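You operate a simulated robot arm through the tools that you are given. There is no shell and no other tool.

You run a simulated robot arm. Do the job below in one go: nothing can be reset, and whatever is moved stays where it is left.

TASK
Put the rinse cup on the white bench away on the top of the long green table. Take the grey enamelling die on the white bench and put it away on the green bench. Press the millet zero button two times. Press the row reset button three times. Put the wash basket on the wooden bench away on the steel top of the roller table. Do these in any order. Set down upright: rinse cup, grey enamelling die.

The check looks at the end state, three seconds after you hand in, the way a careful person would. Anything else that was tipped, shoved, dropped, spilled or broken makes it a failure.

THE ROBOT
A 7-joint arm with a two-finger gripper on a trunk, on a base that moves. Base frame: it is fixed to the floor where the robot stands at the start and does not move with it; the origin is under the middle of the robot, x ahead of it, y to its left, z up. Units: cm, degrees, N and s.
With the tool pointing down near the work surface it reaches from about 26 to 72 cm from the robot's upright axis, wherever it stands. Its first joint turns from -166.0 to 166.0 degrees. Places, roughly: green bench [110, -760, 80]; grey enamelling die (3x3x5 cm) [-110, -350, 80]; millet zero button [270, -410, 90]; rinse cup (6x6x7 cm) [-80, -390, 80]; row reset button [330, -150, 130]; steel top of the roller table [-340, 100, 80]; top of the long green table [430, -950, 80]; wash basket (11x12x9 cm) [-190, -170, 80]. Payload 2.94 kg.
The tool frame sits at the grasp point between the pads (the TCP): z along the fingers, y along the line on which they close. The tips reach 3 cm beyond it. The gripper opens to 13.8 cm; its body begins 10.9 cm behind the TCP.
Orientation is told as [roll, pitch, yaw] about the base's x, y, z axes, in that order, counted from this pose: with the fingers straight down and closing along the base's y, the tool's x points along the base's -x, its y along +y and its z along -z.

THE INTERFACE
- The arm moves only by the tool nudge_tool. Its arguments are lists of equal length, an entry for each row: "delta_pos": the shift along the base's x, y, z in cm, a list of three; "angular": the turn, a rotation vector about the base's x, y, z in degrees, a list of three. In form: {"delta_pos": [[dx, dy, dz], ...], "angular": [[rx, ry, rz], ...]}. A call has 1 to 20 rows; each row is the pose to reach, as a shift and turn from the pose commanded when the call began. "fingers" is the finger opening in cm, from 0 to 13.8, set as the call begins (left out, the last holds). Rows are played at 5 a second. More than 5 cm and 8.6 degrees between two rows, or a gripper value outside its range, and nothing of the call is played. A pose out of reach is approached as far as the arm can. The call stops where the force on the tool passes 40 N (or 10 N more than at its start, if that is more) or the arm is blocked; 0.2 s more then pass. The fingers move at their own pace (about 7.2 cm/s each) and stop on an object; they squeeze with about 22 N. The grip force told is the motor's: it shows also when the fingers shut on nothing. Time passes only in rows, and 0.2 s behind the last, so rows that repeat a pose let the fingers close. The reply holds the time, the measured pose of the TCP, the force on the tool along the base axes, the opening and the grip force, in the units named above and with some noise, with the torque about the TCP (base axes, N m) and any sound that the robot's microphone picked up, and new pictures: "views" is both (left out), scene, wrist or none.
- Cameras (640 x 400 px; columns grow to the right, rows downward): "scene" is now at [-0.42, 12.01, 142.22]; the picture's right is [-0.04, -1.00, 0.00], its down [-0.58, 0.02, -0.81] and it looks along [0.81, -0.03, -0.59] (base axes); focal length 251 px, centre (320, 200). "wrist" rides on the gripper at [7.1, 1.9, -14.6] in the tool frame; the picture's right is [-0.26, 0.97, 0.00], its down [-0.85, -0.23, -0.48] and it looks along [-0.46, -0.12, 0.88] (tool axes); focal length 280 px, centre (320, 200). There is no depth. A picture from a camera that has moved, and an enlarged one, comes with that camera's place and axes in the base frame and with its lens. The place of the scene camera against the robot may be out by one fixed shift of up to 2.5 cm in any direction.
- raise_lower(by): slides the trunk up (or, below 0, down) by that many cm; the arm and the scene camera ride with it, the base frame stays. It gives what a move gives, with no picture.
- roll_base(legs): drives the robot by 1 to 6 legs, each [ahead, left, turn to the left] in cm, cm and degrees, along the robot's own axes; the way and the turn of a leg run together, so that a leg with both is an arc; at most 150 cm and 180 degrees a leg. The arm and the cameras ride along, it lands a little off, and it stops where it bumps. It gives what a move gives, and a new picture of the scene camera.
- turn_head(pan, tilt): turns the head with the scene camera to pan (to the left, within 86 degrees either way) and tilt (down, from -29 to 69), counted from straight ahead of the robot. It gives what a move gives, and a new picture of the scene camera.
- enlarge(camera, box): a new picture of the part [left, top, right, bottom] of that camera's present view, enlarged. No time passes.
- close_job(): hands the job in; it is judged then, once.

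Places have to be worked out from the pictures, the camera data and where the tool is seen. Open the gripper and draw the arm clear of the work before you hand the job in, unless the task says otherwise.

The tools are called after "Request:" as name(argument=value, ...) on one line, values as JSON. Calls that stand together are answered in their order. nudge_tool: Moves the arm, as the interface text tells. Its arguments: {"type":"object","properties":{"delta_pos":{"type":"array"},"angular":{"type":"array"},"fingers":{"type":"number"},"views":{"type":"string","enum":["both","scene","wrist","none"]}},"required":["delta_pos","angular"]} The other tools are called the same way: raise_lower (by) moves the trunk up or down; roll_base (legs) drives the base; turn_head (pan, tilt) turns the head that bears the scene camera; enlarge (camera, box) takes an enlarged picture of a part of a camera's view; close_job () hands the job in.

At the start:

```text
time_s: 0.0
position: [46.66, 2.22, 106.73]
tool_rot: [0.1, 0.0, 0.0]
force: [0.5, 0.2, -0.2]
torque: [-0.01, 0.02, 0.02]
finger_gap: 13.79
grip_force: 0.0
trunk travel left (down, up): [-27.5, 17.9]
robot x, y, heading: [-0.1, -0.22, 0.2]
head pan, tilt (commanded): [-2.0, 35.8]
```

scene: 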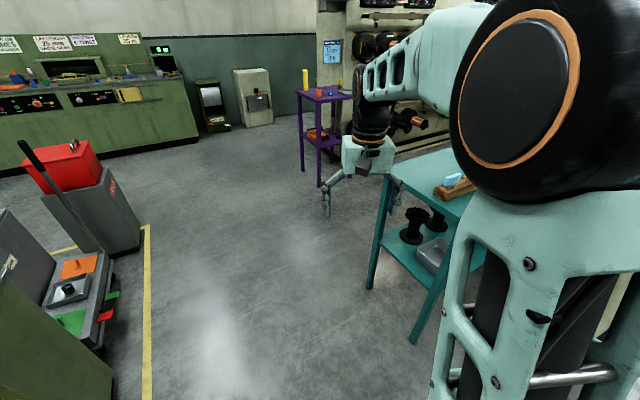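
wrist: 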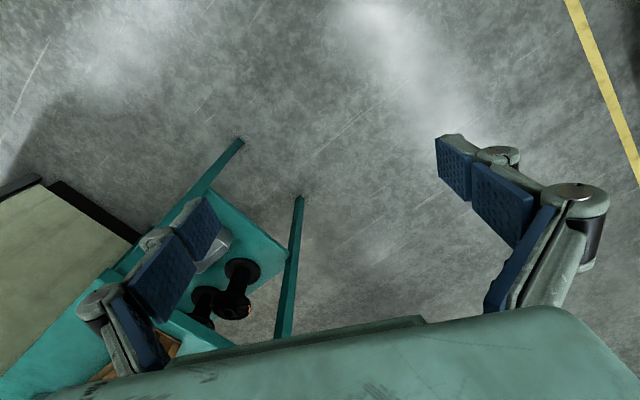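

The first pictures show the robot in a workshop with a teal cart close to the right. I'll look around with the head before I drive anywhere.

Request:
turn_head(pan=80, tilt=25)

Request:
turn_head(pan=30, tilt=25)

Request:
turn_head(pan=-40, tilt=25)

Request:
turn_head(pan=-84, tilt=25)

```text
time_s: 1.6
position: [46.67, 2.24, 106.83]
tool_rot: [0.1, 0.1, 0.0]
force: [0.2, 0.1, -0.4]
torque: [0.01, 0.01, 0.01]
finger_gap: 13.81
grip_force: 0.1
trunk travel left (down, up): [-27.5, 17.9]
robot x, y, heading: [0.03, 0.16, 0.1]
head pan, tilt (commanded): [80.0, 25.0]
camera scene: at [-7.57, 21.39, 143.92], right [0.98, -0.17, 0.0], down [-0.07, -0.42, -0.91], along [0.16, 0.89, -0.42], focal length 251 px, centre (320, 200)
```

scene: 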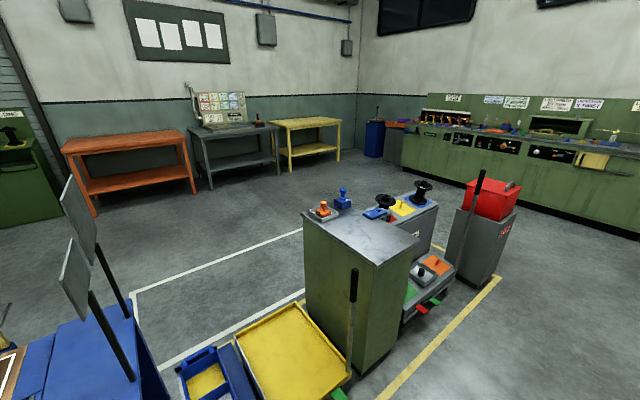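

```text
time_s: 2.7
position: [46.64, 2.13, 106.77]
tool_rot: [0.0, 0.0, 0.1]
force: [0.1, 0.1, -0.3]
torque: [0.01, 0.0, -0.01]
finger_gap: 13.79
grip_force: 0.0
trunk travel left (down, up): [-27.5, 17.9]
robot x, y, heading: [-0.08, -0.07, -0.1]
head pan, tilt (commanded): [30.0, 25.0]
camera scene: at [-1.2, 16.93, 143.92], right [0.5, -0.87, 0.0], down [-0.37, -0.21, -0.91], along [0.78, 0.45, -0.42], focal length 251 px, centre (320, 200)
```

scene: 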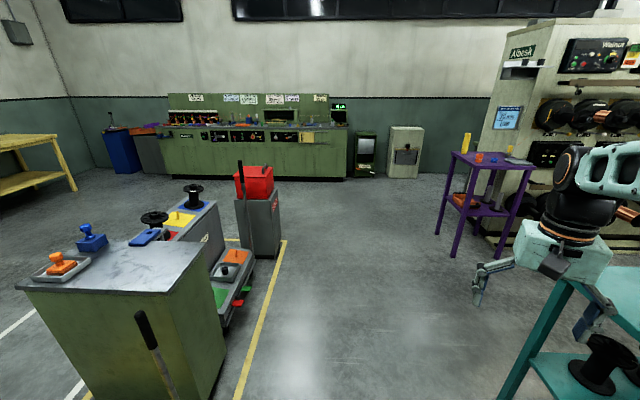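

```text
time_s: 4.1
position: [46.57, 2.27, 106.73]
tool_rot: [0.0, 0.0, -0.1]
force: [0.2, 0.8, 0.4]
torque: [0.0, -0.03, 0.03]
finger_gap: 13.79
grip_force: 0.0
trunk travel left (down, up): [-27.5, 17.9]
robot x, y, heading: [0.34, -0.26, -0.0]
head pan, tilt (commanded): [-40.0, 25.0]
camera scene: at [-2.12, 6.4, 143.92], right [-0.64, -0.77, 0.0], down [-0.32, 0.27, -0.91], along [0.69, -0.58, -0.42], focal length 251 px, centre (320, 200)
```

scene: 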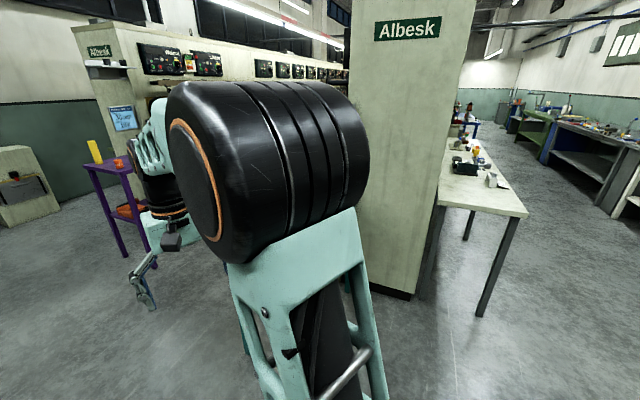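

```text
time_s: 5.2
position: [46.57, 2.15, 106.74]
tool_rot: [0.0, 0.0, 0.1]
force: [0.5, -0.2, 0.5]
torque: [-0.01, 0.0, 0.0]
finger_gap: 13.8
grip_force: 0.1
trunk travel left (down, up): [-27.5, 17.9]
robot x, y, heading: [-0.1, -0.29, -0.0]
head pan, tilt (commanded): [-84.0, 25.0]
camera scene: at [-8.21, 3.16, 143.92], right [-0.99, -0.11, 0.0], down [-0.04, 0.42, -0.91], along [0.1, -0.9, -0.42], focal length 251 px, centre (320, 200)
```

scene: 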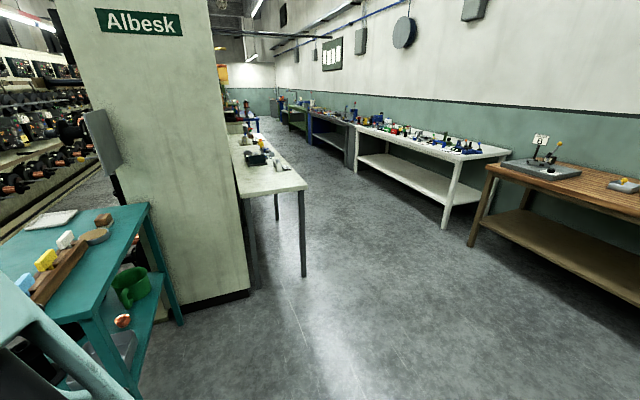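

The benches line the right wall, in room axes turned about -63 degrees. I'll enlarge this view to identify the wooden bench, the white bench and what lies beyond.

Request:
enlarge(camera="scene", box=[340, 90, 640, 260])

Request:
enlarge(camera="scene", box=[200, 60, 380, 180])

Request:
enlarge(camera="scene", box=[0, 60, 300, 320])

```text
2.13 times, centred on (490, 175) of scene
camera zoom: at [-8.21, 3.16, 143.92], right [-0.99, -0.11, 0.0], down [-0.04, 0.42, -0.91], along [0.1, -0.9, -0.42], focal length 536 px, centre (-43, 253)
```

zoom: 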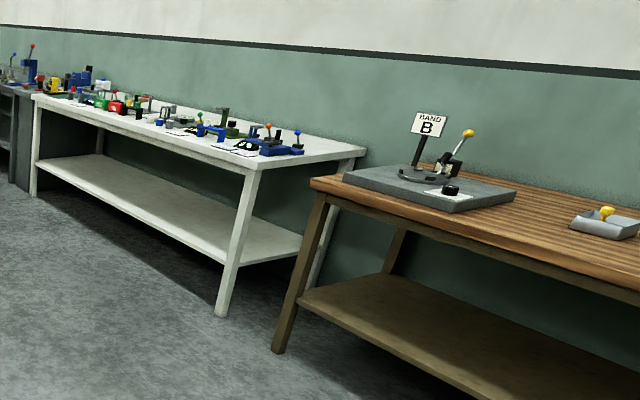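

```text
3.33 times, centred on (290, 120) of scene
camera zoom: at [-8.21, 3.16, 143.92], right [-0.99, -0.11, 0.0], down [-0.04, 0.42, -0.91], along [0.1, -0.9, -0.42], focal length 837 px, centre (420, 467)
```

zoom: 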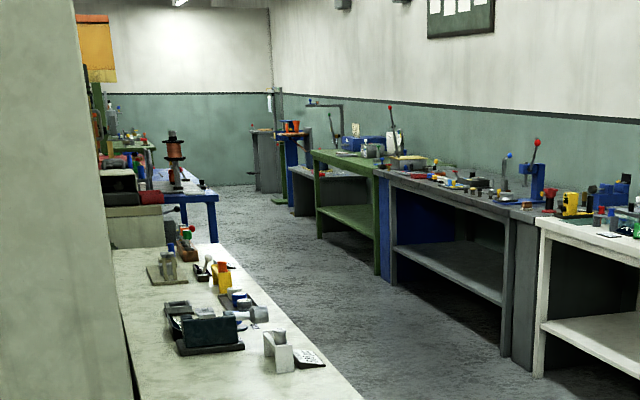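

```text
1.54 times, centred on (150, 190) of scene
camera zoom: at [-8.21, 3.16, 143.92], right [-0.99, -0.11, 0.0], down [-0.04, 0.42, -0.91], along [0.1, -0.9, -0.42], focal length 386 px, centre (582, 215)
```

zoom: 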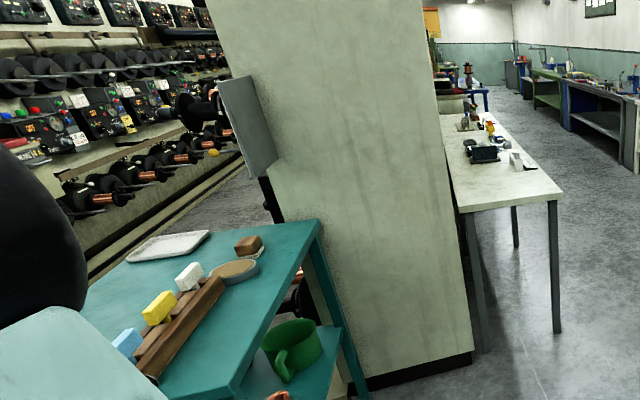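

The wash basket should be on the wooden bench just to the right of the view. I'll turn the robot in place to face the wall with the benches and look.

Request:
roll_base(legs=[[0, 0, -90]])

Request:
turn_head(pan=-63, tilt=25)

Request:
turn_head(pan=0, tilt=25)

```text
time_s: 9.5
position: [1.9, -46.6, 106.79]
tool_rot: [0.0, 0.0, -90.6]
force: [-0.1, 0.3, -0.2]
torque: [0.0, 0.05, -0.01]
finger_gap: 13.79
grip_force: 0.0
trunk travel left (down, up): [-27.5, 17.9]
robot x, y, heading: [0.0, -0.26, -90.5]
head pan, tilt (commanded): [-84.0, 25.0]
camera scene: at [3.22, 5.81, 143.92], right [-0.09, 1.0, 0.0], down [0.42, 0.04, -0.91], along [-0.9, -0.09, -0.42], focal length 251 px, centre (320, 200)
```

scene: 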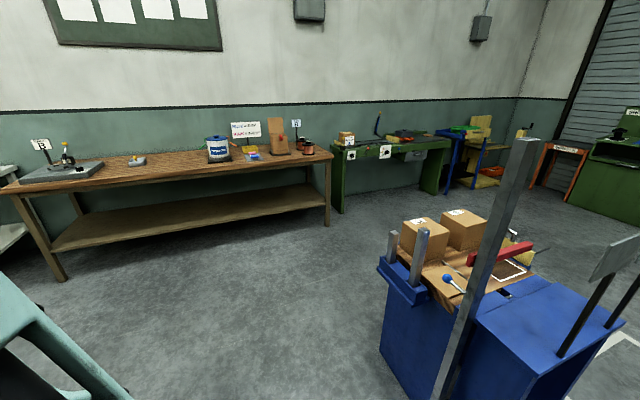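

```text
time_s: 10.3
position: [1.82, -46.66, 106.81]
tool_rot: [-0.1, 0.1, -90.6]
force: [0.2, -0.1, -0.8]
torque: [0.0, 0.0, -0.01]
finger_gap: 13.78
grip_force: 0.0
trunk travel left (down, up): [-27.5, 17.9]
robot x, y, heading: [0.22, 0.18, -90.5]
head pan, tilt (commanded): [-63.0, 25.0]
camera scene: at [4.14, 2.59, 143.92], right [-0.44, 0.9, 0.0], down [0.38, 0.19, -0.91], along [-0.81, -0.4, -0.42], focal length 251 px, centre (320, 200)
```

scene: 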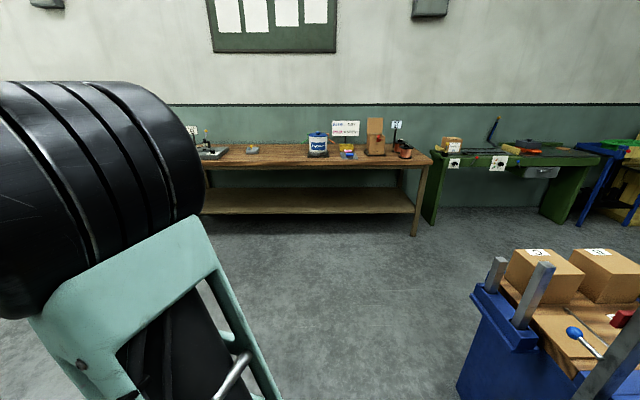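

```text
time_s: 11.7
position: [1.75, -46.64, 106.84]
tool_rot: [0.0, -0.1, -90.7]
force: [-0.7, -0.5, -0.8]
torque: [0.03, 0.02, -0.01]
finger_gap: 13.79
grip_force: 0.1
trunk travel left (down, up): [-27.5, 17.9]
robot x, y, heading: [-0.04, -0.01, -90.6]
head pan, tilt (commanded): [0.0, 25.0]
camera scene: at [12.3, -2.53, 143.92], right [-1.0, 0.01, 0.0], down [0.0, 0.42, -0.91], along [-0.01, -0.91, -0.42], focal length 251 px, centre (320, 200)
```

scene: 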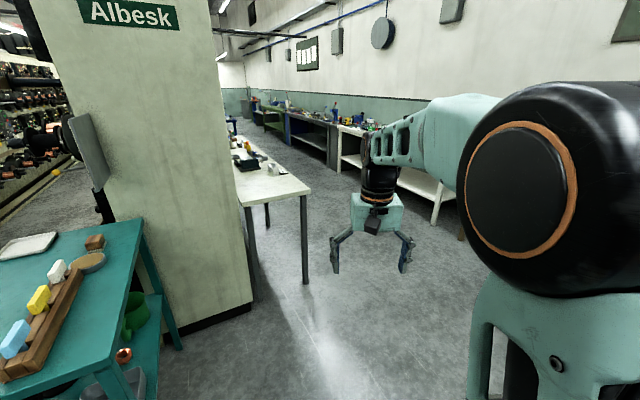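

The way ahead of the bench is clear. I'll turn the rest of the way to face the wooden bench squarely and look for the wash basket.

Request:
roll_base(legs=[[0, 0, -62.5]])

Request:
turn_head(pan=20, tilt=25)

Request:
enlarge(camera="scene", box=[150, 90, 450, 260])

```text
time_s: 14.8
position: [-40.64, -23.05, 106.82]
tool_rot: [0.0, 0.0, -153.1]
force: [0.0, 0.0, 0.4]
torque: [-0.01, -0.01, -0.02]
finger_gap: 13.81
grip_force: 0.1
trunk travel left (down, up): [-27.5, 17.9]
robot x, y, heading: [-0.28, -0.27, -153.0]
head pan, tilt (commanded): [0.0, 25.0]
camera scene: at [3.85, -13.77, 143.92], right [-0.45, 0.89, 0.0], down [0.38, 0.19, -0.91], along [-0.81, -0.41, -0.42], focal length 251 px, centre (320, 200)
```

scene: 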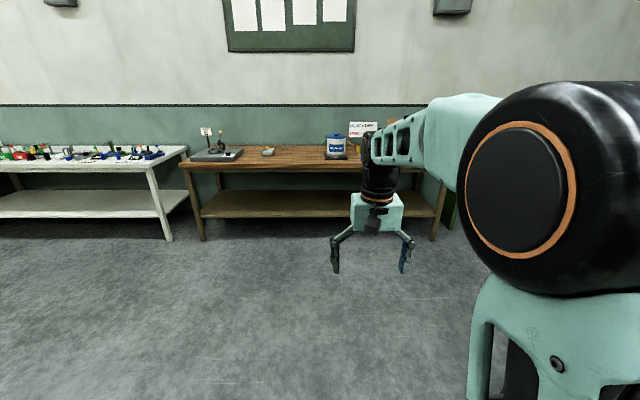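

```text
time_s: 15.7
position: [-40.64, -22.96, 106.86]
tool_rot: [0.0, 0.1, -153.1]
force: [0.6, 0.2, 0.4]
torque: [0.0, -0.01, -0.01]
finger_gap: 13.79
grip_force: 0.1
trunk travel left (down, up): [-27.5, 17.9]
robot x, y, heading: [0.05, -0.02, -153.3]
head pan, tilt (commanded): [20.0, 25.0]
camera scene: at [5.76, -16.32, 143.92], right [-0.73, 0.68, 0.0], down [0.29, 0.31, -0.91], along [-0.62, -0.66, -0.42], focal length 251 px, centre (320, 200)
```

scene: 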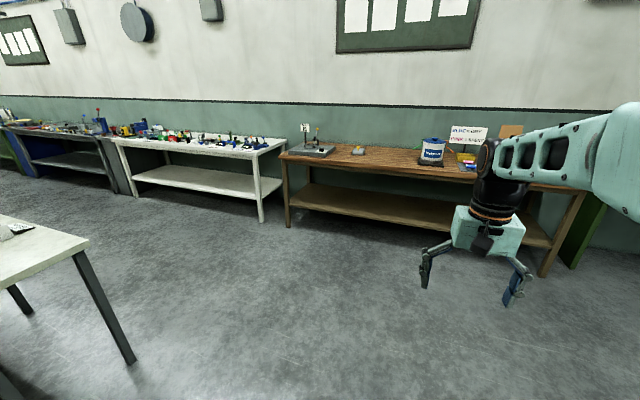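

```text
2.13 times, centred on (300, 175) of scene
camera zoom: at [5.76, -16.32, 143.92], right [-0.73, 0.68, 0.0], down [0.29, 0.31, -0.91], along [-0.62, -0.66, -0.42], focal length 536 px, centre (363, 253)
```

zoom: 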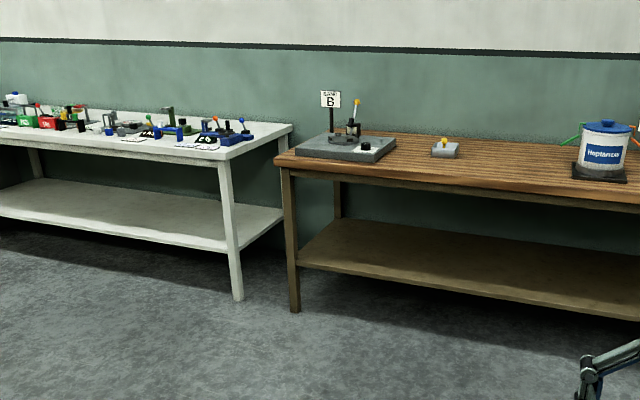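

The grey tray-like thing with a yellow knob at (358,151) matches the wash basket's rough place. I'll drive toward the bench, stopping short, and look again.

Request:
roll_base(legs=[[120, 60, 0]])

Request:
turn_head(pan=5, tilt=38)

```text
time_s: 22.4
position: [-121.6, -131.68, 106.77]
tool_rot: [0.0, 0.0, -153.6]
force: [0.5, 0.2, -0.2]
torque: [0.01, 0.0, 0.01]
finger_gap: 13.81
grip_force: 0.0
trunk travel left (down, up): [-27.5, 17.9]
robot x, y, heading: [-81.08, -109.16, -153.3]
head pan, tilt (commanded): [20.0, 25.0]
camera scene: at [-75.13, -125.2, 143.92], right [-0.73, 0.69, 0.0], down [0.29, 0.31, -0.91], along [-0.62, -0.66, -0.42], focal length 251 px, centre (320, 200)
```

scene: 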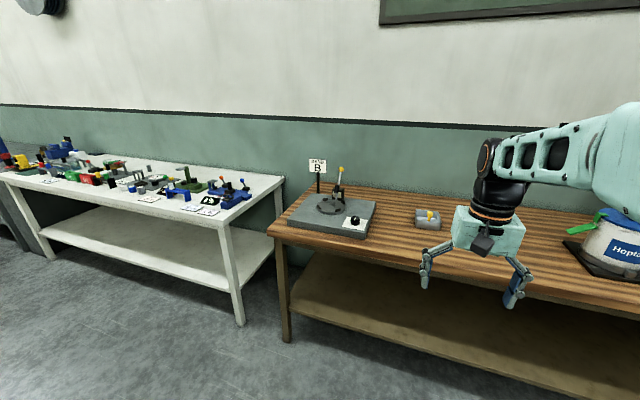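

```text
time_s: 23.2
position: [-121.39, -131.69, 106.78]
tool_rot: [-0.1, 0.0, -153.4]
force: [-0.6, -1.3, 0.3]
torque: [0.01, -0.02, -0.01]
finger_gap: 13.8
grip_force: 0.0
trunk travel left (down, up): [-27.5, 17.9]
robot x, y, heading: [-80.78, -108.66, -153.3]
head pan, tilt (commanded): [5.0, 38.0]
camera scene: at [-76.14, -123.03, 141.89], right [-0.52, 0.85, 0.0], down [0.52, 0.32, -0.79], along [-0.67, -0.41, -0.62], focal length 251 px, centre (320, 200)
```

scene: 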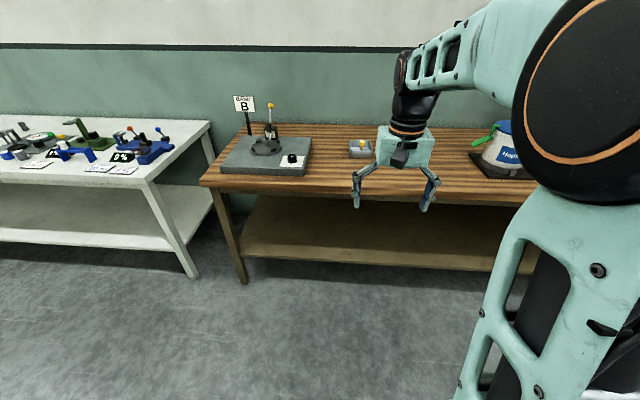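

The basket lies nearly straight ahead at about (-188,-167), roughly 122 cm from the robot axis. I'll look down to judge the size of the robot's base before closing in on the bench.

Request:
turn_head(pan=30, tilt=69)

Request:
turn_head(pan=80, tilt=69)

```text
time_s: 24.2
position: [-121.41, -131.68, 106.83]
tool_rot: [0.0, 0.1, -153.5]
force: [-0.3, 0.3, -0.7]
torque: [0.01, 0.01, -0.01]
finger_gap: 13.81
grip_force: 0.0
trunk travel left (down, up): [-27.5, 17.9]
robot x, y, heading: [-80.79, -108.83, -153.6]
head pan, tilt (commanded): [30.0, 68.8]
camera scene: at [-71.87, -123.18, 137.98], right [-0.83, 0.55, 0.0], down [0.51, 0.78, -0.36], along [-0.2, -0.3, -0.93], focal length 251 px, centre (320, 200)
```

scene: 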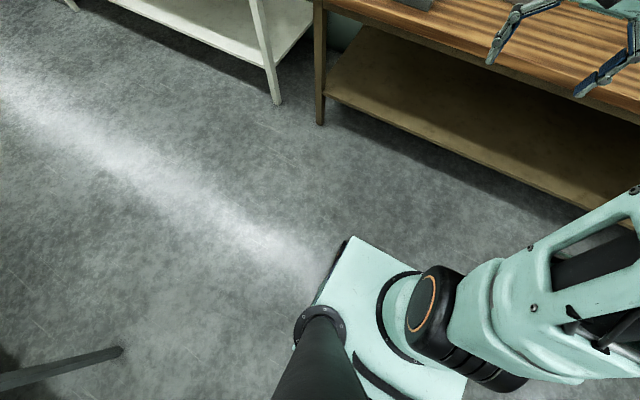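

```text
time_s: 25.3
position: [-121.54, -131.54, 106.77]
tool_rot: [-0.1, 0.1, -153.5]
force: [0.0, 0.1, -0.4]
torque: [0.0, 0.0, -0.01]
finger_gap: 13.8
grip_force: 0.0
trunk travel left (down, up): [-27.5, 17.9]
robot x, y, heading: [-80.87, -108.8, -153.4]
head pan, tilt (commanded): [80.0, 68.8]
camera scene: at [-67.2, -123.88, 137.98], right [-0.96, -0.28, 0.0], down [-0.26, 0.89, -0.36], along [0.1, -0.35, -0.93], focal length 251 px, centre (320, 200)
```

scene: 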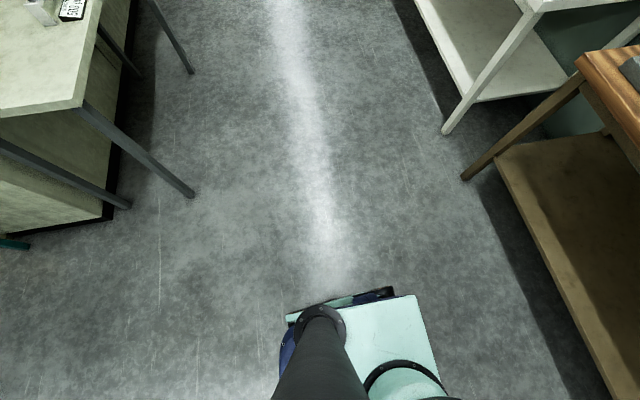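

The base front is about 28–30 cm ahead of the axis, and the bench edge is about 90 cm ahead of the axis. I'll drive 54 cm ahead, leaving about 36 cm from axis to edge, and then look with both cameras.

Request:
roll_base(legs=[[54, 2, 0]])

Request:
turn_head(pan=0, tilt=50)

Request:
nudge_tool(delta_pos=[[0, 0, 0]], angular=[[0, 0, 0]], views="wrist")

```text
time_s: 28.5
position: [-169.54, -157.27, 106.75]
tool_rot: [0.0, -0.1, -153.9]
force: [-0.1, 0.7, -1.0]
torque: [0.02, 0.04, -0.02]
finger_gap: 13.8
grip_force: 0.1
trunk travel left (down, up): [-27.5, 17.9]
robot x, y, heading: [-128.66, -135.07, -153.8]
head pan, tilt (commanded): [80.0, 68.8]
camera scene: at [-115.21, -149.87, 137.98], right [-0.96, -0.28, 0.0], down [-0.26, 0.9, -0.36], along [0.1, -0.35, -0.93], focal length 251 px, centre (320, 200)
```

scene: 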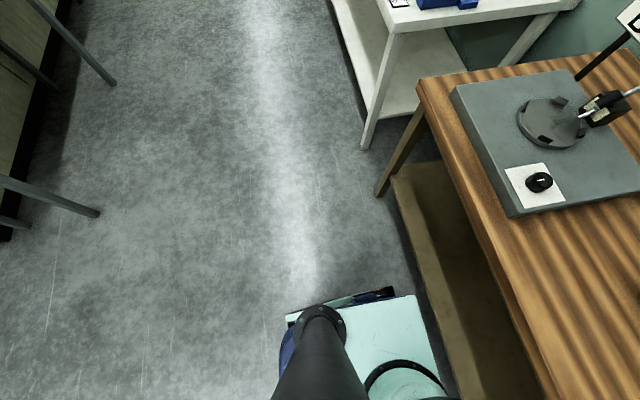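

```text
time_s: 30.0
position: [-169.53, -157.36, 106.78]
tool_rot: [0.0, 0.0, -153.9]
force: [-0.8, 0.1, 0.5]
torque: [-0.03, -0.03, -0.02]
finger_gap: 13.79
grip_force: 0.0
trunk travel left (down, up): [-27.5, 17.9]
robot x, y, heading: [-128.93, -134.42, -154.0]
head pan, tilt (commanded): [0.0, 50.0]
camera scene: at [-123.67, -147.89, 140.17], right [-0.44, 0.9, 0.0], down [0.69, 0.34, -0.64], along [-0.58, -0.28, -0.77], focal length 251 px, centre (320, 200)
```

scene: 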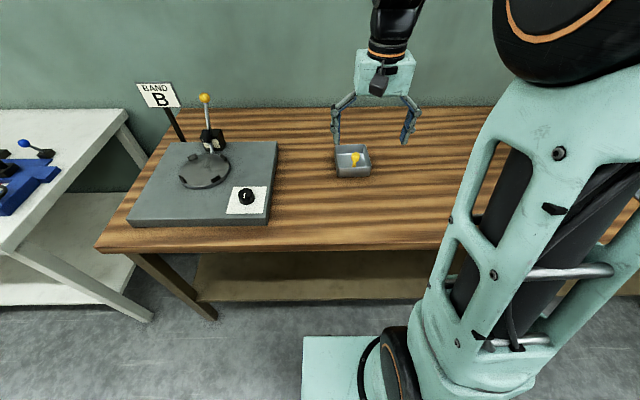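

```text
time_s: 30.4
position: [-169.51, -157.33, 106.78]
tool_rot: [-0.1, 0.0, -153.9]
force: [-0.6, 0.5, 0.3]
torque: [-0.01, 0.02, -0.02]
finger_gap: 13.79
grip_force: 0.0
trunk travel left (down, up): [-27.5, 17.9]
robot x, y, heading: [-128.95, -134.81, -153.7]
head pan, tilt (commanded): [0.0, 50.0]
camera wrist: at [-162.35, -155.86, 121.36], right [0.19, -0.98, 0.0], down [-0.86, -0.17, 0.48], along [-0.47, -0.09, -0.88], focal length 280 px, centre (320, 200)
```

wrist: 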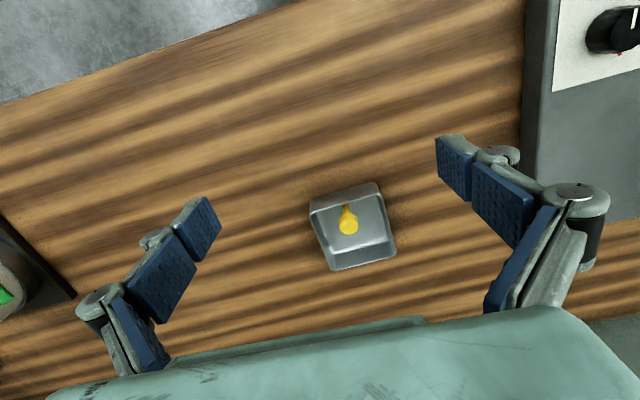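

The basket is in the wrist view close to below the gripper. I'll enlarge it in both cameras to see how its handle and rims are laid out.

Request:
enlarge(camera="wrist", box=[280, 160, 430, 290])

Request:
enlarge(camera="scene", box=[300, 120, 440, 210])

```text
3.08 times, centred on (355, 225) of wrist
camera zoom: at [-162.35, -155.86, 121.36], right [0.19, -0.98, 0.0], down [-0.86, -0.17, 0.48], along [-0.47, -0.09, -0.88], focal length 863 px, centre (212, 123)
```

zoom: 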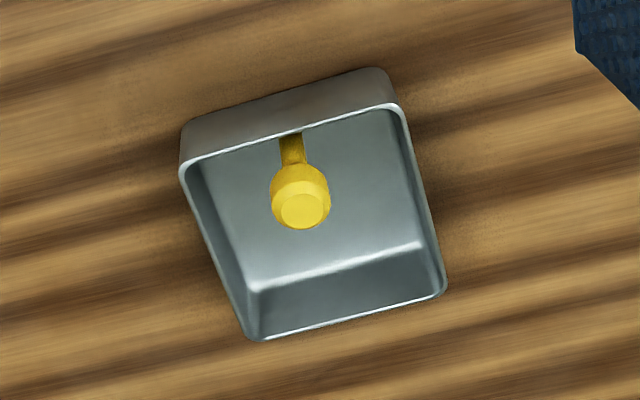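

```text
4.44 times, centred on (370, 165) of scene
camera zoom: at [-123.67, -147.89, 140.17], right [-0.44, 0.9, 0.0], down [0.69, 0.34, -0.64], along [-0.58, -0.28, -0.77], focal length 1116 px, centre (98, 356)
```

zoom: 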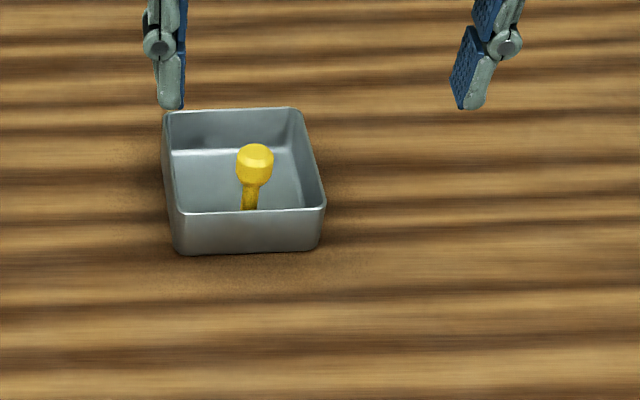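

The tray has a yellow knob on a post, with its top at roughly (-183,-164,89). I'll narrow the fingers to 6 cm and move over the knob, staying high, to check alignment.

Request:
nudge_tool(delta_pos=[[-4.4, -2.2, 0], [-8.8, -4.3, 0], [-13.2, -6.5, -2], [-13.2, -6.5, -6]], angular=[[0, 0, 0], [0, 0, 0], [0, 0, 0], [0, 0, 0]], fingers=6)

```text
refused: row 3 steps farther than a row can; nothing moved
```

That call was refused because one row stepped more than 5 cm, so I'll split it into smaller steps.

Request:
nudge_tool(delta_pos=[[-4, -2, 0], [-8, -4, 0], [-12, -6, -1], [-13.2, -6.5, -4], [-13.2, -6.5, -6]], angular=[[0, 0, 0], [0, 0, 0], [0, 0, 0], [0, 0, 0], [0, 0, 0]], fingers=6)

```text
time_s: 31.6
position: [-182.52, -163.73, 100.77]
tool_rot: [0.0, 0.0, -153.8]
force: [0.5, 0.4, 0.3]
torque: [0.0, -0.02, 0.02]
finger_gap: 6.0
grip_force: 0.1
trunk travel left (down, up): [-27.5, 17.9]
robot x, y, heading: [-128.53, -134.59, -154.0]
head pan, tilt (commanded): [0.0, 50.0]
camera scene: at [-123.67, -147.89, 140.17], right [-0.44, 0.9, 0.0], down [0.69, 0.34, -0.64], along [-0.58, -0.28, -0.77], focal length 251 px, centre (320, 200)
camera wrist: at [-175.37, -162.3, 115.29], right [0.19, -0.98, 0.0], down [-0.86, -0.17, 0.48], along [-0.47, -0.09, -0.88], focal length 280 px, centre (320, 200)
```

scene: 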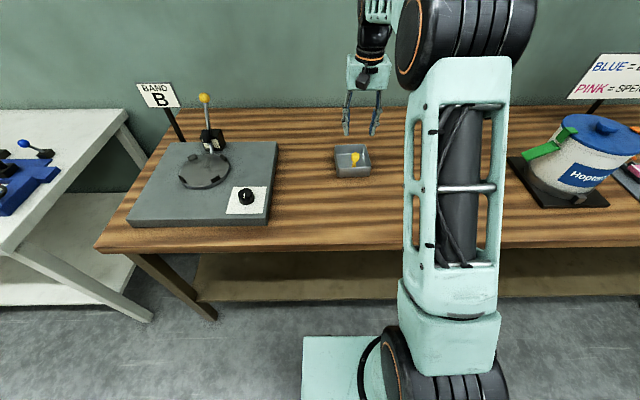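
wrist: 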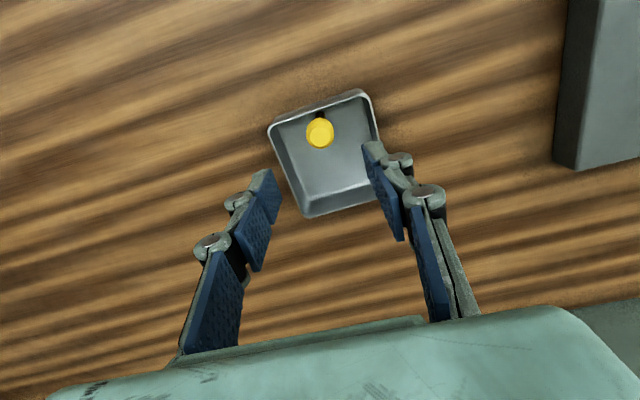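

The knob sits at (320,132) in the wrist view, right on the tool axis line. I'll descend 10 cm and check.

Request:
nudge_tool(delta_pos=[[0, 0, -4], [0, 0, -8], [0, 0, -10]], angular=[[0, 0, 0], [0, 0, 0], [0, 0, 0]])

```text
time_s: 32.4
position: [-182.75, -163.8, 90.73]
tool_rot: [-0.1, 0.0, -153.8]
force: [0.1, 0.0, 0.0]
torque: [-0.03, 0.01, -0.01]
finger_gap: 6.02
grip_force: 0.0
trunk travel left (down, up): [-27.5, 17.9]
robot x, y, heading: [-128.56, -135.02, -153.9]
head pan, tilt (commanded): [0.0, 50.0]
camera scene: at [-123.68, -147.89, 140.17], right [-0.44, 0.9, 0.0], down [0.69, 0.34, -0.64], along [-0.58, -0.28, -0.77], focal length 251 px, centre (320, 200)
camera wrist: at [-175.59, -162.37, 105.25], right [0.19, -0.98, 0.0], down [-0.86, -0.17, 0.48], along [-0.47, -0.09, -0.88], focal length 280 px, centre (320, 200)
```

scene: 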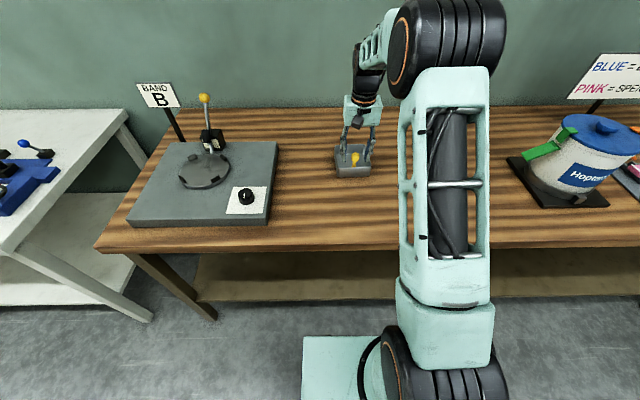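
wrist: 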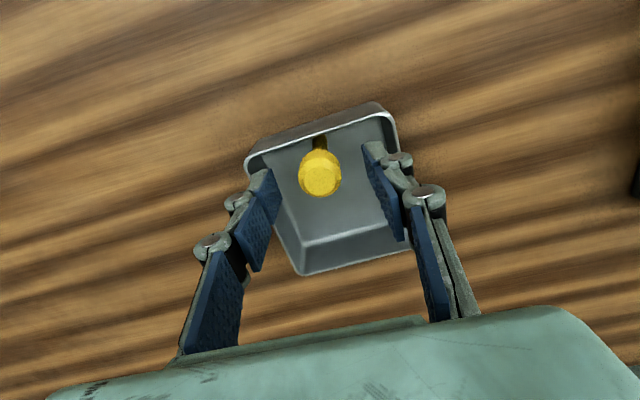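

Knob top is about z 89 and centred between the fingers. I'll narrow to 4.6 cm, descend 3 cm so the tips stay about at rim height, then close on the knob.

Request:
nudge_tool(delta_pos=[[0, 0, 0], [0, 0, -1.5], [0, 0, -3]], angular=[[0, 0, 0], [0, 0, 0], [0, 0, 0]], fingers=4.6)

Request:
nudge_tool(delta_pos=[[0, 0, 0], [0, 0, 0], [0, 0, 0], [0, 0, 0]], angular=[[0, 0, 0], [0, 0, 0], [0, 0, 0], [0, 0, 0]], fingers=0)

```text
time_s: 33.2
position: [-182.73, -163.82, 87.54]
tool_rot: [-0.1, 0.0, -153.9]
force: [0.4, 0.5, 0.0]
torque: [0.03, 0.0, -0.02]
finger_gap: 4.59
grip_force: 0.1
trunk travel left (down, up): [-27.5, 17.9]
robot x, y, heading: [-128.7, -134.33, -153.9]
head pan, tilt (commanded): [0.0, 50.0]
camera scene: at [-123.67, -147.89, 140.17], right [-0.44, 0.9, 0.0], down [0.69, 0.34, -0.64], along [-0.58, -0.28, -0.77], focal length 251 px, centre (320, 200)
camera wrist: at [-175.56, -162.3, 102.28], right [0.19, -0.98, 0.0], down [-0.86, -0.17, 0.48], along [-0.47, -0.09, -0.88], focal length 280 px, centre (320, 200)
```

scene: 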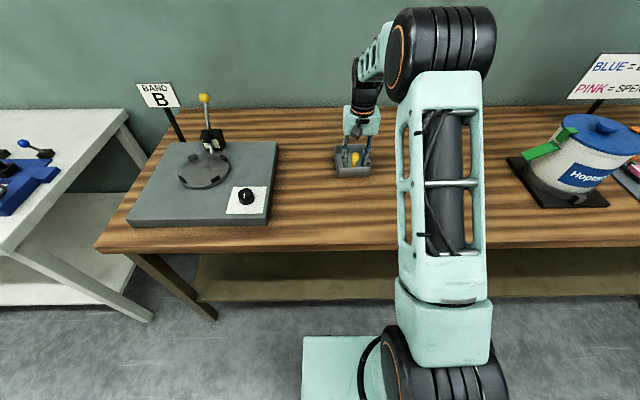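
wrist: 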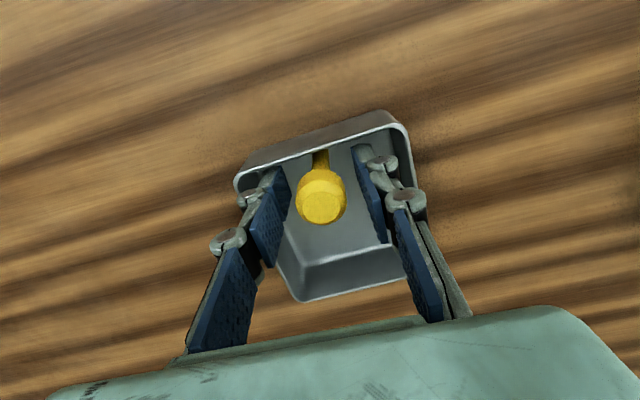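

```text
time_s: 34.2
position: [-182.74, -163.7, 87.67]
tool_rot: [0.0, 0.0, -153.8]
force: [-0.1, 0.8, 0.0]
torque: [0.04, 0.02, -0.01]
finger_gap: 2.3
grip_force: 22.6
trunk travel left (down, up): [-27.5, 17.9]
robot x, y, heading: [-128.28, -134.73, -154.1]
head pan, tilt (commanded): [0.0, 50.0]
camera scene: at [-123.68, -147.89, 140.17], right [-0.44, 0.9, 0.0], down [0.69, 0.34, -0.64], along [-0.58, -0.28, -0.77], focal length 251 px, centre (320, 200)
camera wrist: at [-175.55, -162.3, 102.28], right [0.19, -0.98, 0.0], down [-0.86, -0.17, 0.48], along [-0.47, -0.09, -0.88], focal length 280 px, centre (320, 200)
```

scene: 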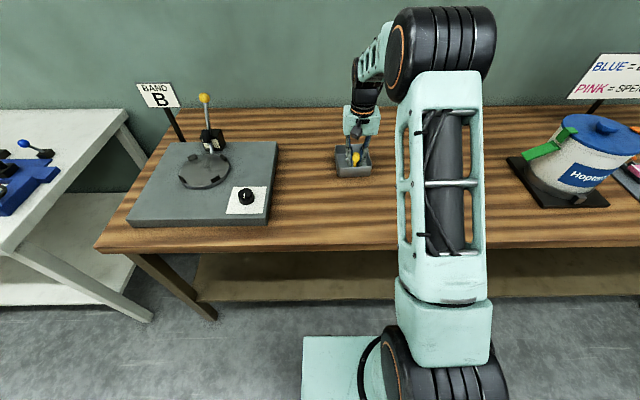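
wrist: 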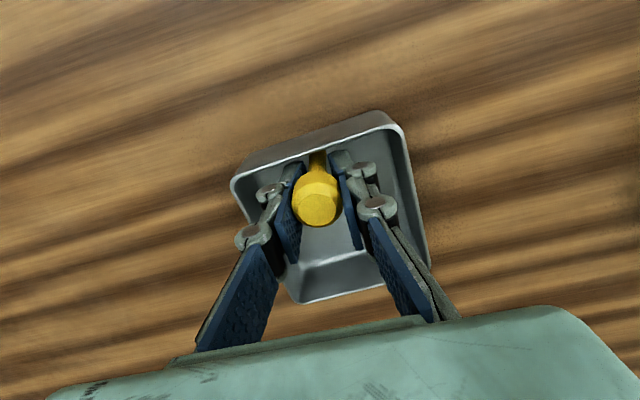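

The fingers stopped at 2.3 cm with 22.6 N on the knob, so it's gripped. I'll lift straight up and check that the tray comes along.

Request:
nudge_tool(delta_pos=[[0, 0, 1], [0, 0, 3], [0, 0, 7], [0, 0, 12], [0, 0, 17], [0, 0, 20]], angular=[[0, 0, 0], [0, 0, 0], [0, 0, 0], [0, 0, 0], [0, 0, 0], [0, 0, 0]])

```text
time_s: 35.6
position: [-182.53, -163.39, 107.88]
tool_rot: [-0.1, 0.0, -153.9]
force: [0.6, 0.3, -0.4]
torque: [0.01, -0.03, 0.02]
finger_gap: 2.31
grip_force: 22.5
trunk travel left (down, up): [-27.5, 17.9]
robot x, y, heading: [-128.98, -134.91, -153.9]
head pan, tilt (commanded): [0.0, 50.0]
camera scene: at [-123.66, -147.88, 140.17], right [-0.44, 0.9, 0.0], down [0.69, 0.34, -0.64], along [-0.58, -0.28, -0.77], focal length 251 px, centre (320, 200)
camera wrist: at [-175.34, -161.97, 122.39], right [0.19, -0.98, 0.0], down [-0.86, -0.17, 0.48], along [-0.47, -0.09, -0.88], focal length 280 px, centre (320, 200)
```

scene: 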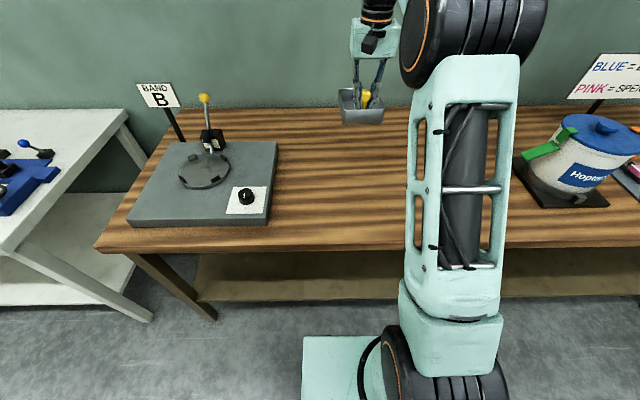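
wrist: 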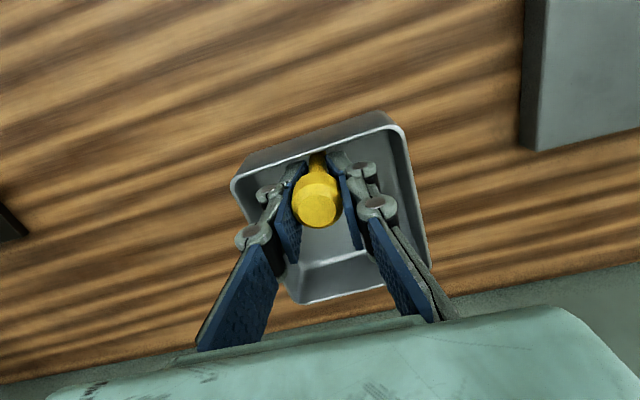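

The basket is up and steady. I'll draw the arm in toward the robot, then back away from the bench and look toward the roller table (to the robot's right).

Request:
nudge_tool(delta_pos=[[4, 2, 0], [8, 4, 0], [12, 6, 0]], angular=[[0, 0, 0], [0, 0, 0], [0, 0, 0]], views="none")

Request:
roll_base(legs=[[-40, 0, 0]])

Request:
turn_head(pan=-80, tilt=25)

Request:
turn_head(pan=-45, tilt=25)

```text
time_s: 36.4
position: [-170.37, -157.62, 108.18]
tool_rot: [-0.1, 0.0, -153.8]
force: [0.4, 0.3, -0.5]
torque: [0.02, -0.04, -0.02]
finger_gap: 2.32
grip_force: 22.2
trunk travel left (down, up): [-27.5, 17.9]
robot x, y, heading: [-128.57, -134.42, -153.7]
head pan, tilt (commanded): [0.0, 50.0]
```

```text
time_s: 38.9
position: [-134.71, -140.12, 108.15]
tool_rot: [0.0, 0.0, -153.7]
force: [-0.2, -0.5, -1.3]
torque: [0.01, 0.01, 0.03]
finger_gap: 2.32
grip_force: 22.6
trunk travel left (down, up): [-27.5, 17.9]
robot x, y, heading: [-92.94, -117.03, -153.8]
head pan, tilt (commanded): [0.0, 50.0]
camera scene: at [-87.91, -130.28, 140.17], right [-0.44, 0.9, 0.0], down [0.69, 0.34, -0.64], along [-0.58, -0.28, -0.77], focal length 251 px, centre (320, 200)
```

scene: 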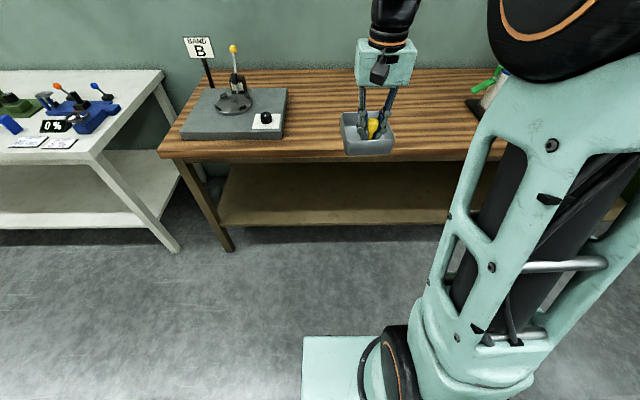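

```text
time_s: 40.4
position: [-134.67, -140.17, 108.16]
tool_rot: [0.0, 0.0, -153.7]
force: [-0.8, -0.1, -1.5]
torque: [0.02, -0.05, 0.03]
finger_gap: 2.32
grip_force: 22.0
trunk travel left (down, up): [-27.5, 17.9]
robot x, y, heading: [-92.9, -117.29, -153.8]
head pan, tilt (commanded): [-80.0, 25.0]
camera scene: at [-86.48, -119.46, 143.92], right [0.81, 0.59, 0.0], down [0.25, -0.34, -0.91], along [-0.54, 0.73, -0.42], focal length 251 px, centre (320, 200)
```

scene: 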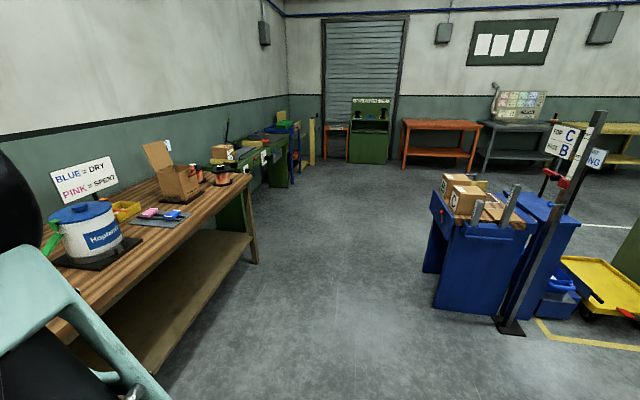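

```text
time_s: 41.5
position: [-134.75, -140.18, 108.2]
tool_rot: [-0.1, 0.0, -153.7]
force: [-0.2, 0.4, -1.6]
torque: [0.0, -0.03, 0.0]
finger_gap: 2.3
grip_force: 21.9
trunk travel left (down, up): [-27.5, 17.9]
robot x, y, heading: [-92.98, -116.87, -153.7]
head pan, tilt (commanded): [-45.0, 25.0]
camera scene: at [-89.75, -123.91, 143.92], right [0.32, 0.95, 0.0], down [0.4, -0.14, -0.91], along [-0.86, 0.29, -0.42], focal length 251 px, centre (320, 200)
```

scene: 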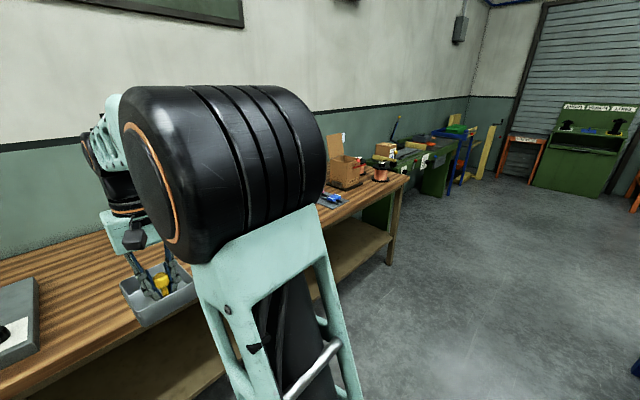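

The roller table should be around (261,138) in the pan -80 view. I'll look there again and enlarge it.

Request:
turn_head(pan=-80, tilt=20)

Request:
enlarge(camera="scene", box=[180, 90, 420, 230])

```text
time_s: 42.5
position: [-134.65, -140.16, 108.16]
tool_rot: [-0.1, 0.0, -153.6]
force: [0.5, 0.2, -1.8]
torque: [0.0, -0.02, 0.03]
finger_gap: 2.33
grip_force: 21.6
trunk travel left (down, up): [-27.5, 17.9]
robot x, y, heading: [-93.02, -117.11, -153.5]
head pan, tilt (commanded): [-80.0, 20.0]
camera scene: at [-86.54, -119.38, 144.73], right [0.81, 0.59, 0.0], down [0.2, -0.28, -0.94], along [-0.56, 0.76, -0.34], focal length 251 px, centre (320, 200)
```

scene: 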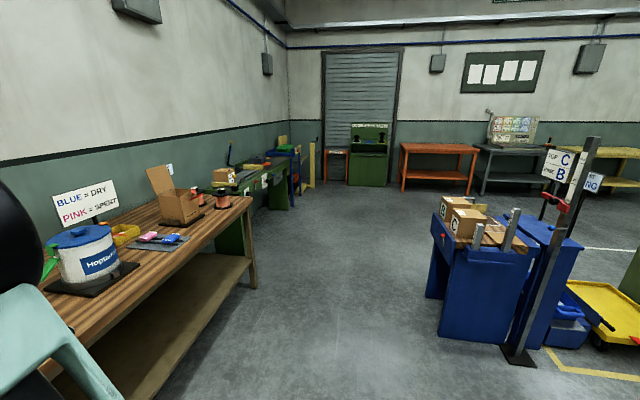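

```text
2.67 times, centred on (300, 160) of scene
camera zoom: at [-86.54, -119.38, 144.73], right [0.81, 0.59, 0.0], down [0.2, -0.28, -0.94], along [-0.56, 0.76, -0.34], focal length 669 px, centre (373, 307)
```

zoom: 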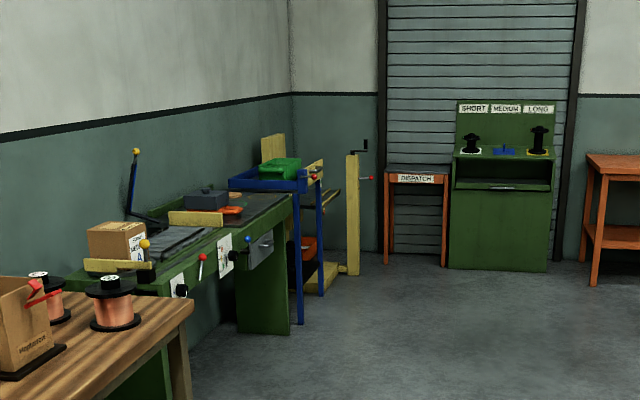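

The green roller table with its dark steel top is at the far end of this aisle; its front edge is near the wall line and the aisle is clear. I'll strafe right 150 cm and look again.

Request:
roll_base(legs=[[0, -150, 0]])

Request:
turn_head(pan=-60, tilt=30)

```text
time_s: 55.5
position: [-199.93, -8.72, 108.23]
tool_rot: [0.0, 0.0, -153.3]
force: [0.0, 0.1, -1.0]
torque: [-0.04, -0.03, 0.02]
finger_gap: 2.27
grip_force: 22.5
trunk travel left (down, up): [-27.5, 17.9]
robot x, y, heading: [-158.55, 14.98, -153.6]
head pan, tilt (commanded): [-80.0, 20.0]
camera scene: at [-151.92, 12.3, 144.73], right [0.8, 0.6, 0.0], down [0.2, -0.27, -0.94], along [-0.56, 0.75, -0.34], focal length 251 px, centre (320, 200)
```

scene: 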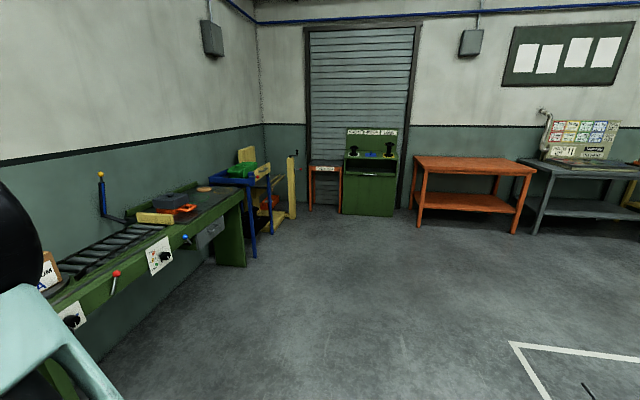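

```text
time_s: 56.3
position: [-199.99, -8.63, 108.26]
tool_rot: [0.0, 0.0, -153.5]
force: [1.2, -0.6, -0.5]
torque: [0.0, -0.03, -0.02]
finger_gap: 2.27
grip_force: 21.7
trunk travel left (down, up): [-27.5, 17.9]
robot x, y, heading: [-158.47, 14.44, -153.5]
head pan, tilt (commanded): [-60.0, 30.0]
camera scene: at [-153.91, 9.81, 143.13], right [0.55, 0.83, 0.0], down [0.42, -0.28, -0.87], along [-0.72, 0.48, -0.5], focal length 251 px, centre (320, 200)
```

scene: 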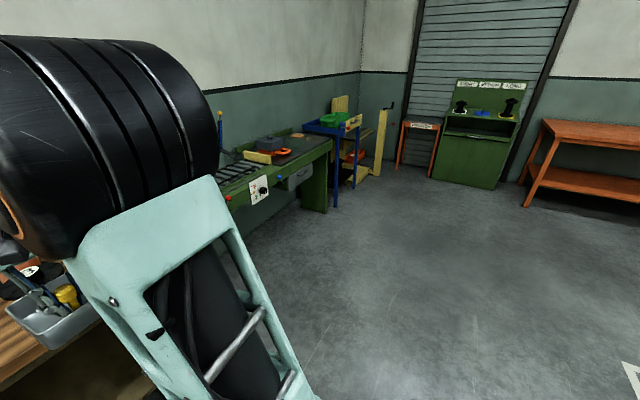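

The steel top lies beyond the yellow stop block, with a dark box and orange item near the block and a tan disk at the far end. I'll strafe on about 158 cm so I face the free part of it.

Request:
roll_base(legs=[[0, -100, 0], [0, -58, 0]])

Request:
turn_head(pan=10, tilt=38)

```text
time_s: 70.6
position: [-271.01, 131.65, 108.12]
tool_rot: [0.0, 0.0, -152.8]
force: [0.1, 0.7, -0.3]
torque: [0.01, 0.0, -0.02]
finger_gap: 2.31
grip_force: 21.7
trunk travel left (down, up): [-27.5, 17.9]
robot x, y, heading: [-229.65, 155.01, -152.9]
head pan, tilt (commanded): [-60.0, 30.0]
camera scene: at [-225.1, 150.56, 143.12], right [0.54, 0.84, 0.0], down [0.42, -0.27, -0.87], along [-0.73, 0.47, -0.5], focal length 251 px, centre (320, 200)
```

scene: 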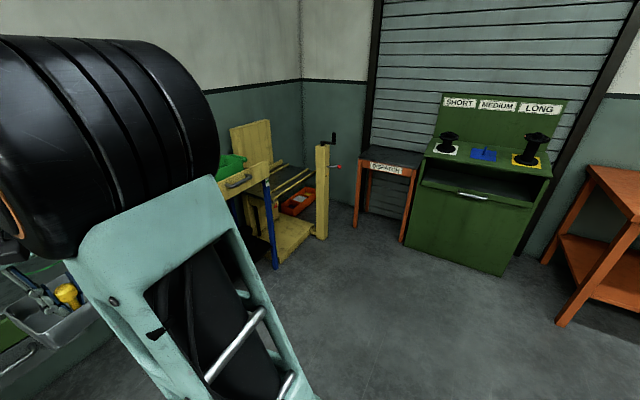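

```text
time_s: 72.0
position: [-270.89, 131.52, 108.11]
tool_rot: [0.0, 0.1, -153.0]
force: [-0.1, 0.7, -0.7]
torque: [0.02, -0.01, -0.02]
finger_gap: 2.28
grip_force: 22.0
trunk travel left (down, up): [-27.5, 17.9]
robot x, y, heading: [-229.77, 155.44, -152.9]
head pan, tilt (commanded): [10.0, 38.0]
camera scene: at [-224.39, 140.45, 141.89], right [-0.6, 0.8, 0.0], down [0.49, 0.37, -0.79], along [-0.63, -0.48, -0.62], focal length 251 px, centre (320, 200)
```

scene: 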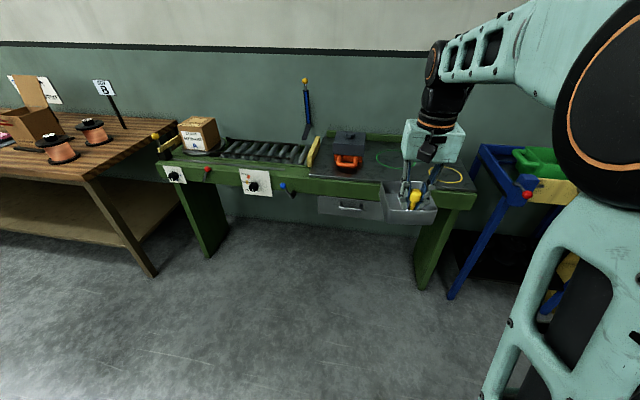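

I'm in front of the roller table now. I'll enlarge the steel top to see what's on it and where free space is.

Request:
enlarge(camera="scene", box=[270, 100, 510, 250])

```text
2.67 times, centred on (390, 175) of scene
camera zoom: at [-224.39, 140.45, 141.89], right [-0.6, 0.8, 0.0], down [0.49, 0.37, -0.79], along [-0.63, -0.48, -0.62], focal length 669 px, centre (133, 267)
```

zoom: 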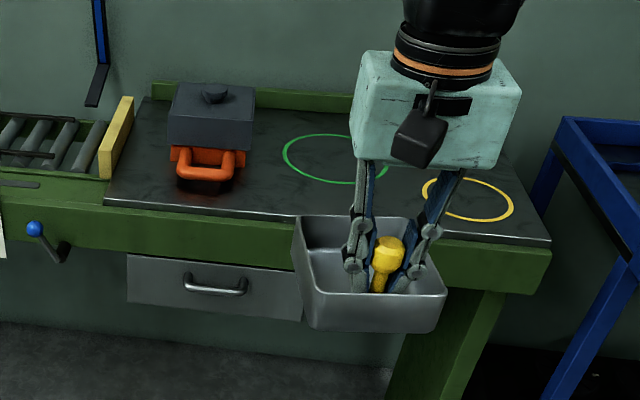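

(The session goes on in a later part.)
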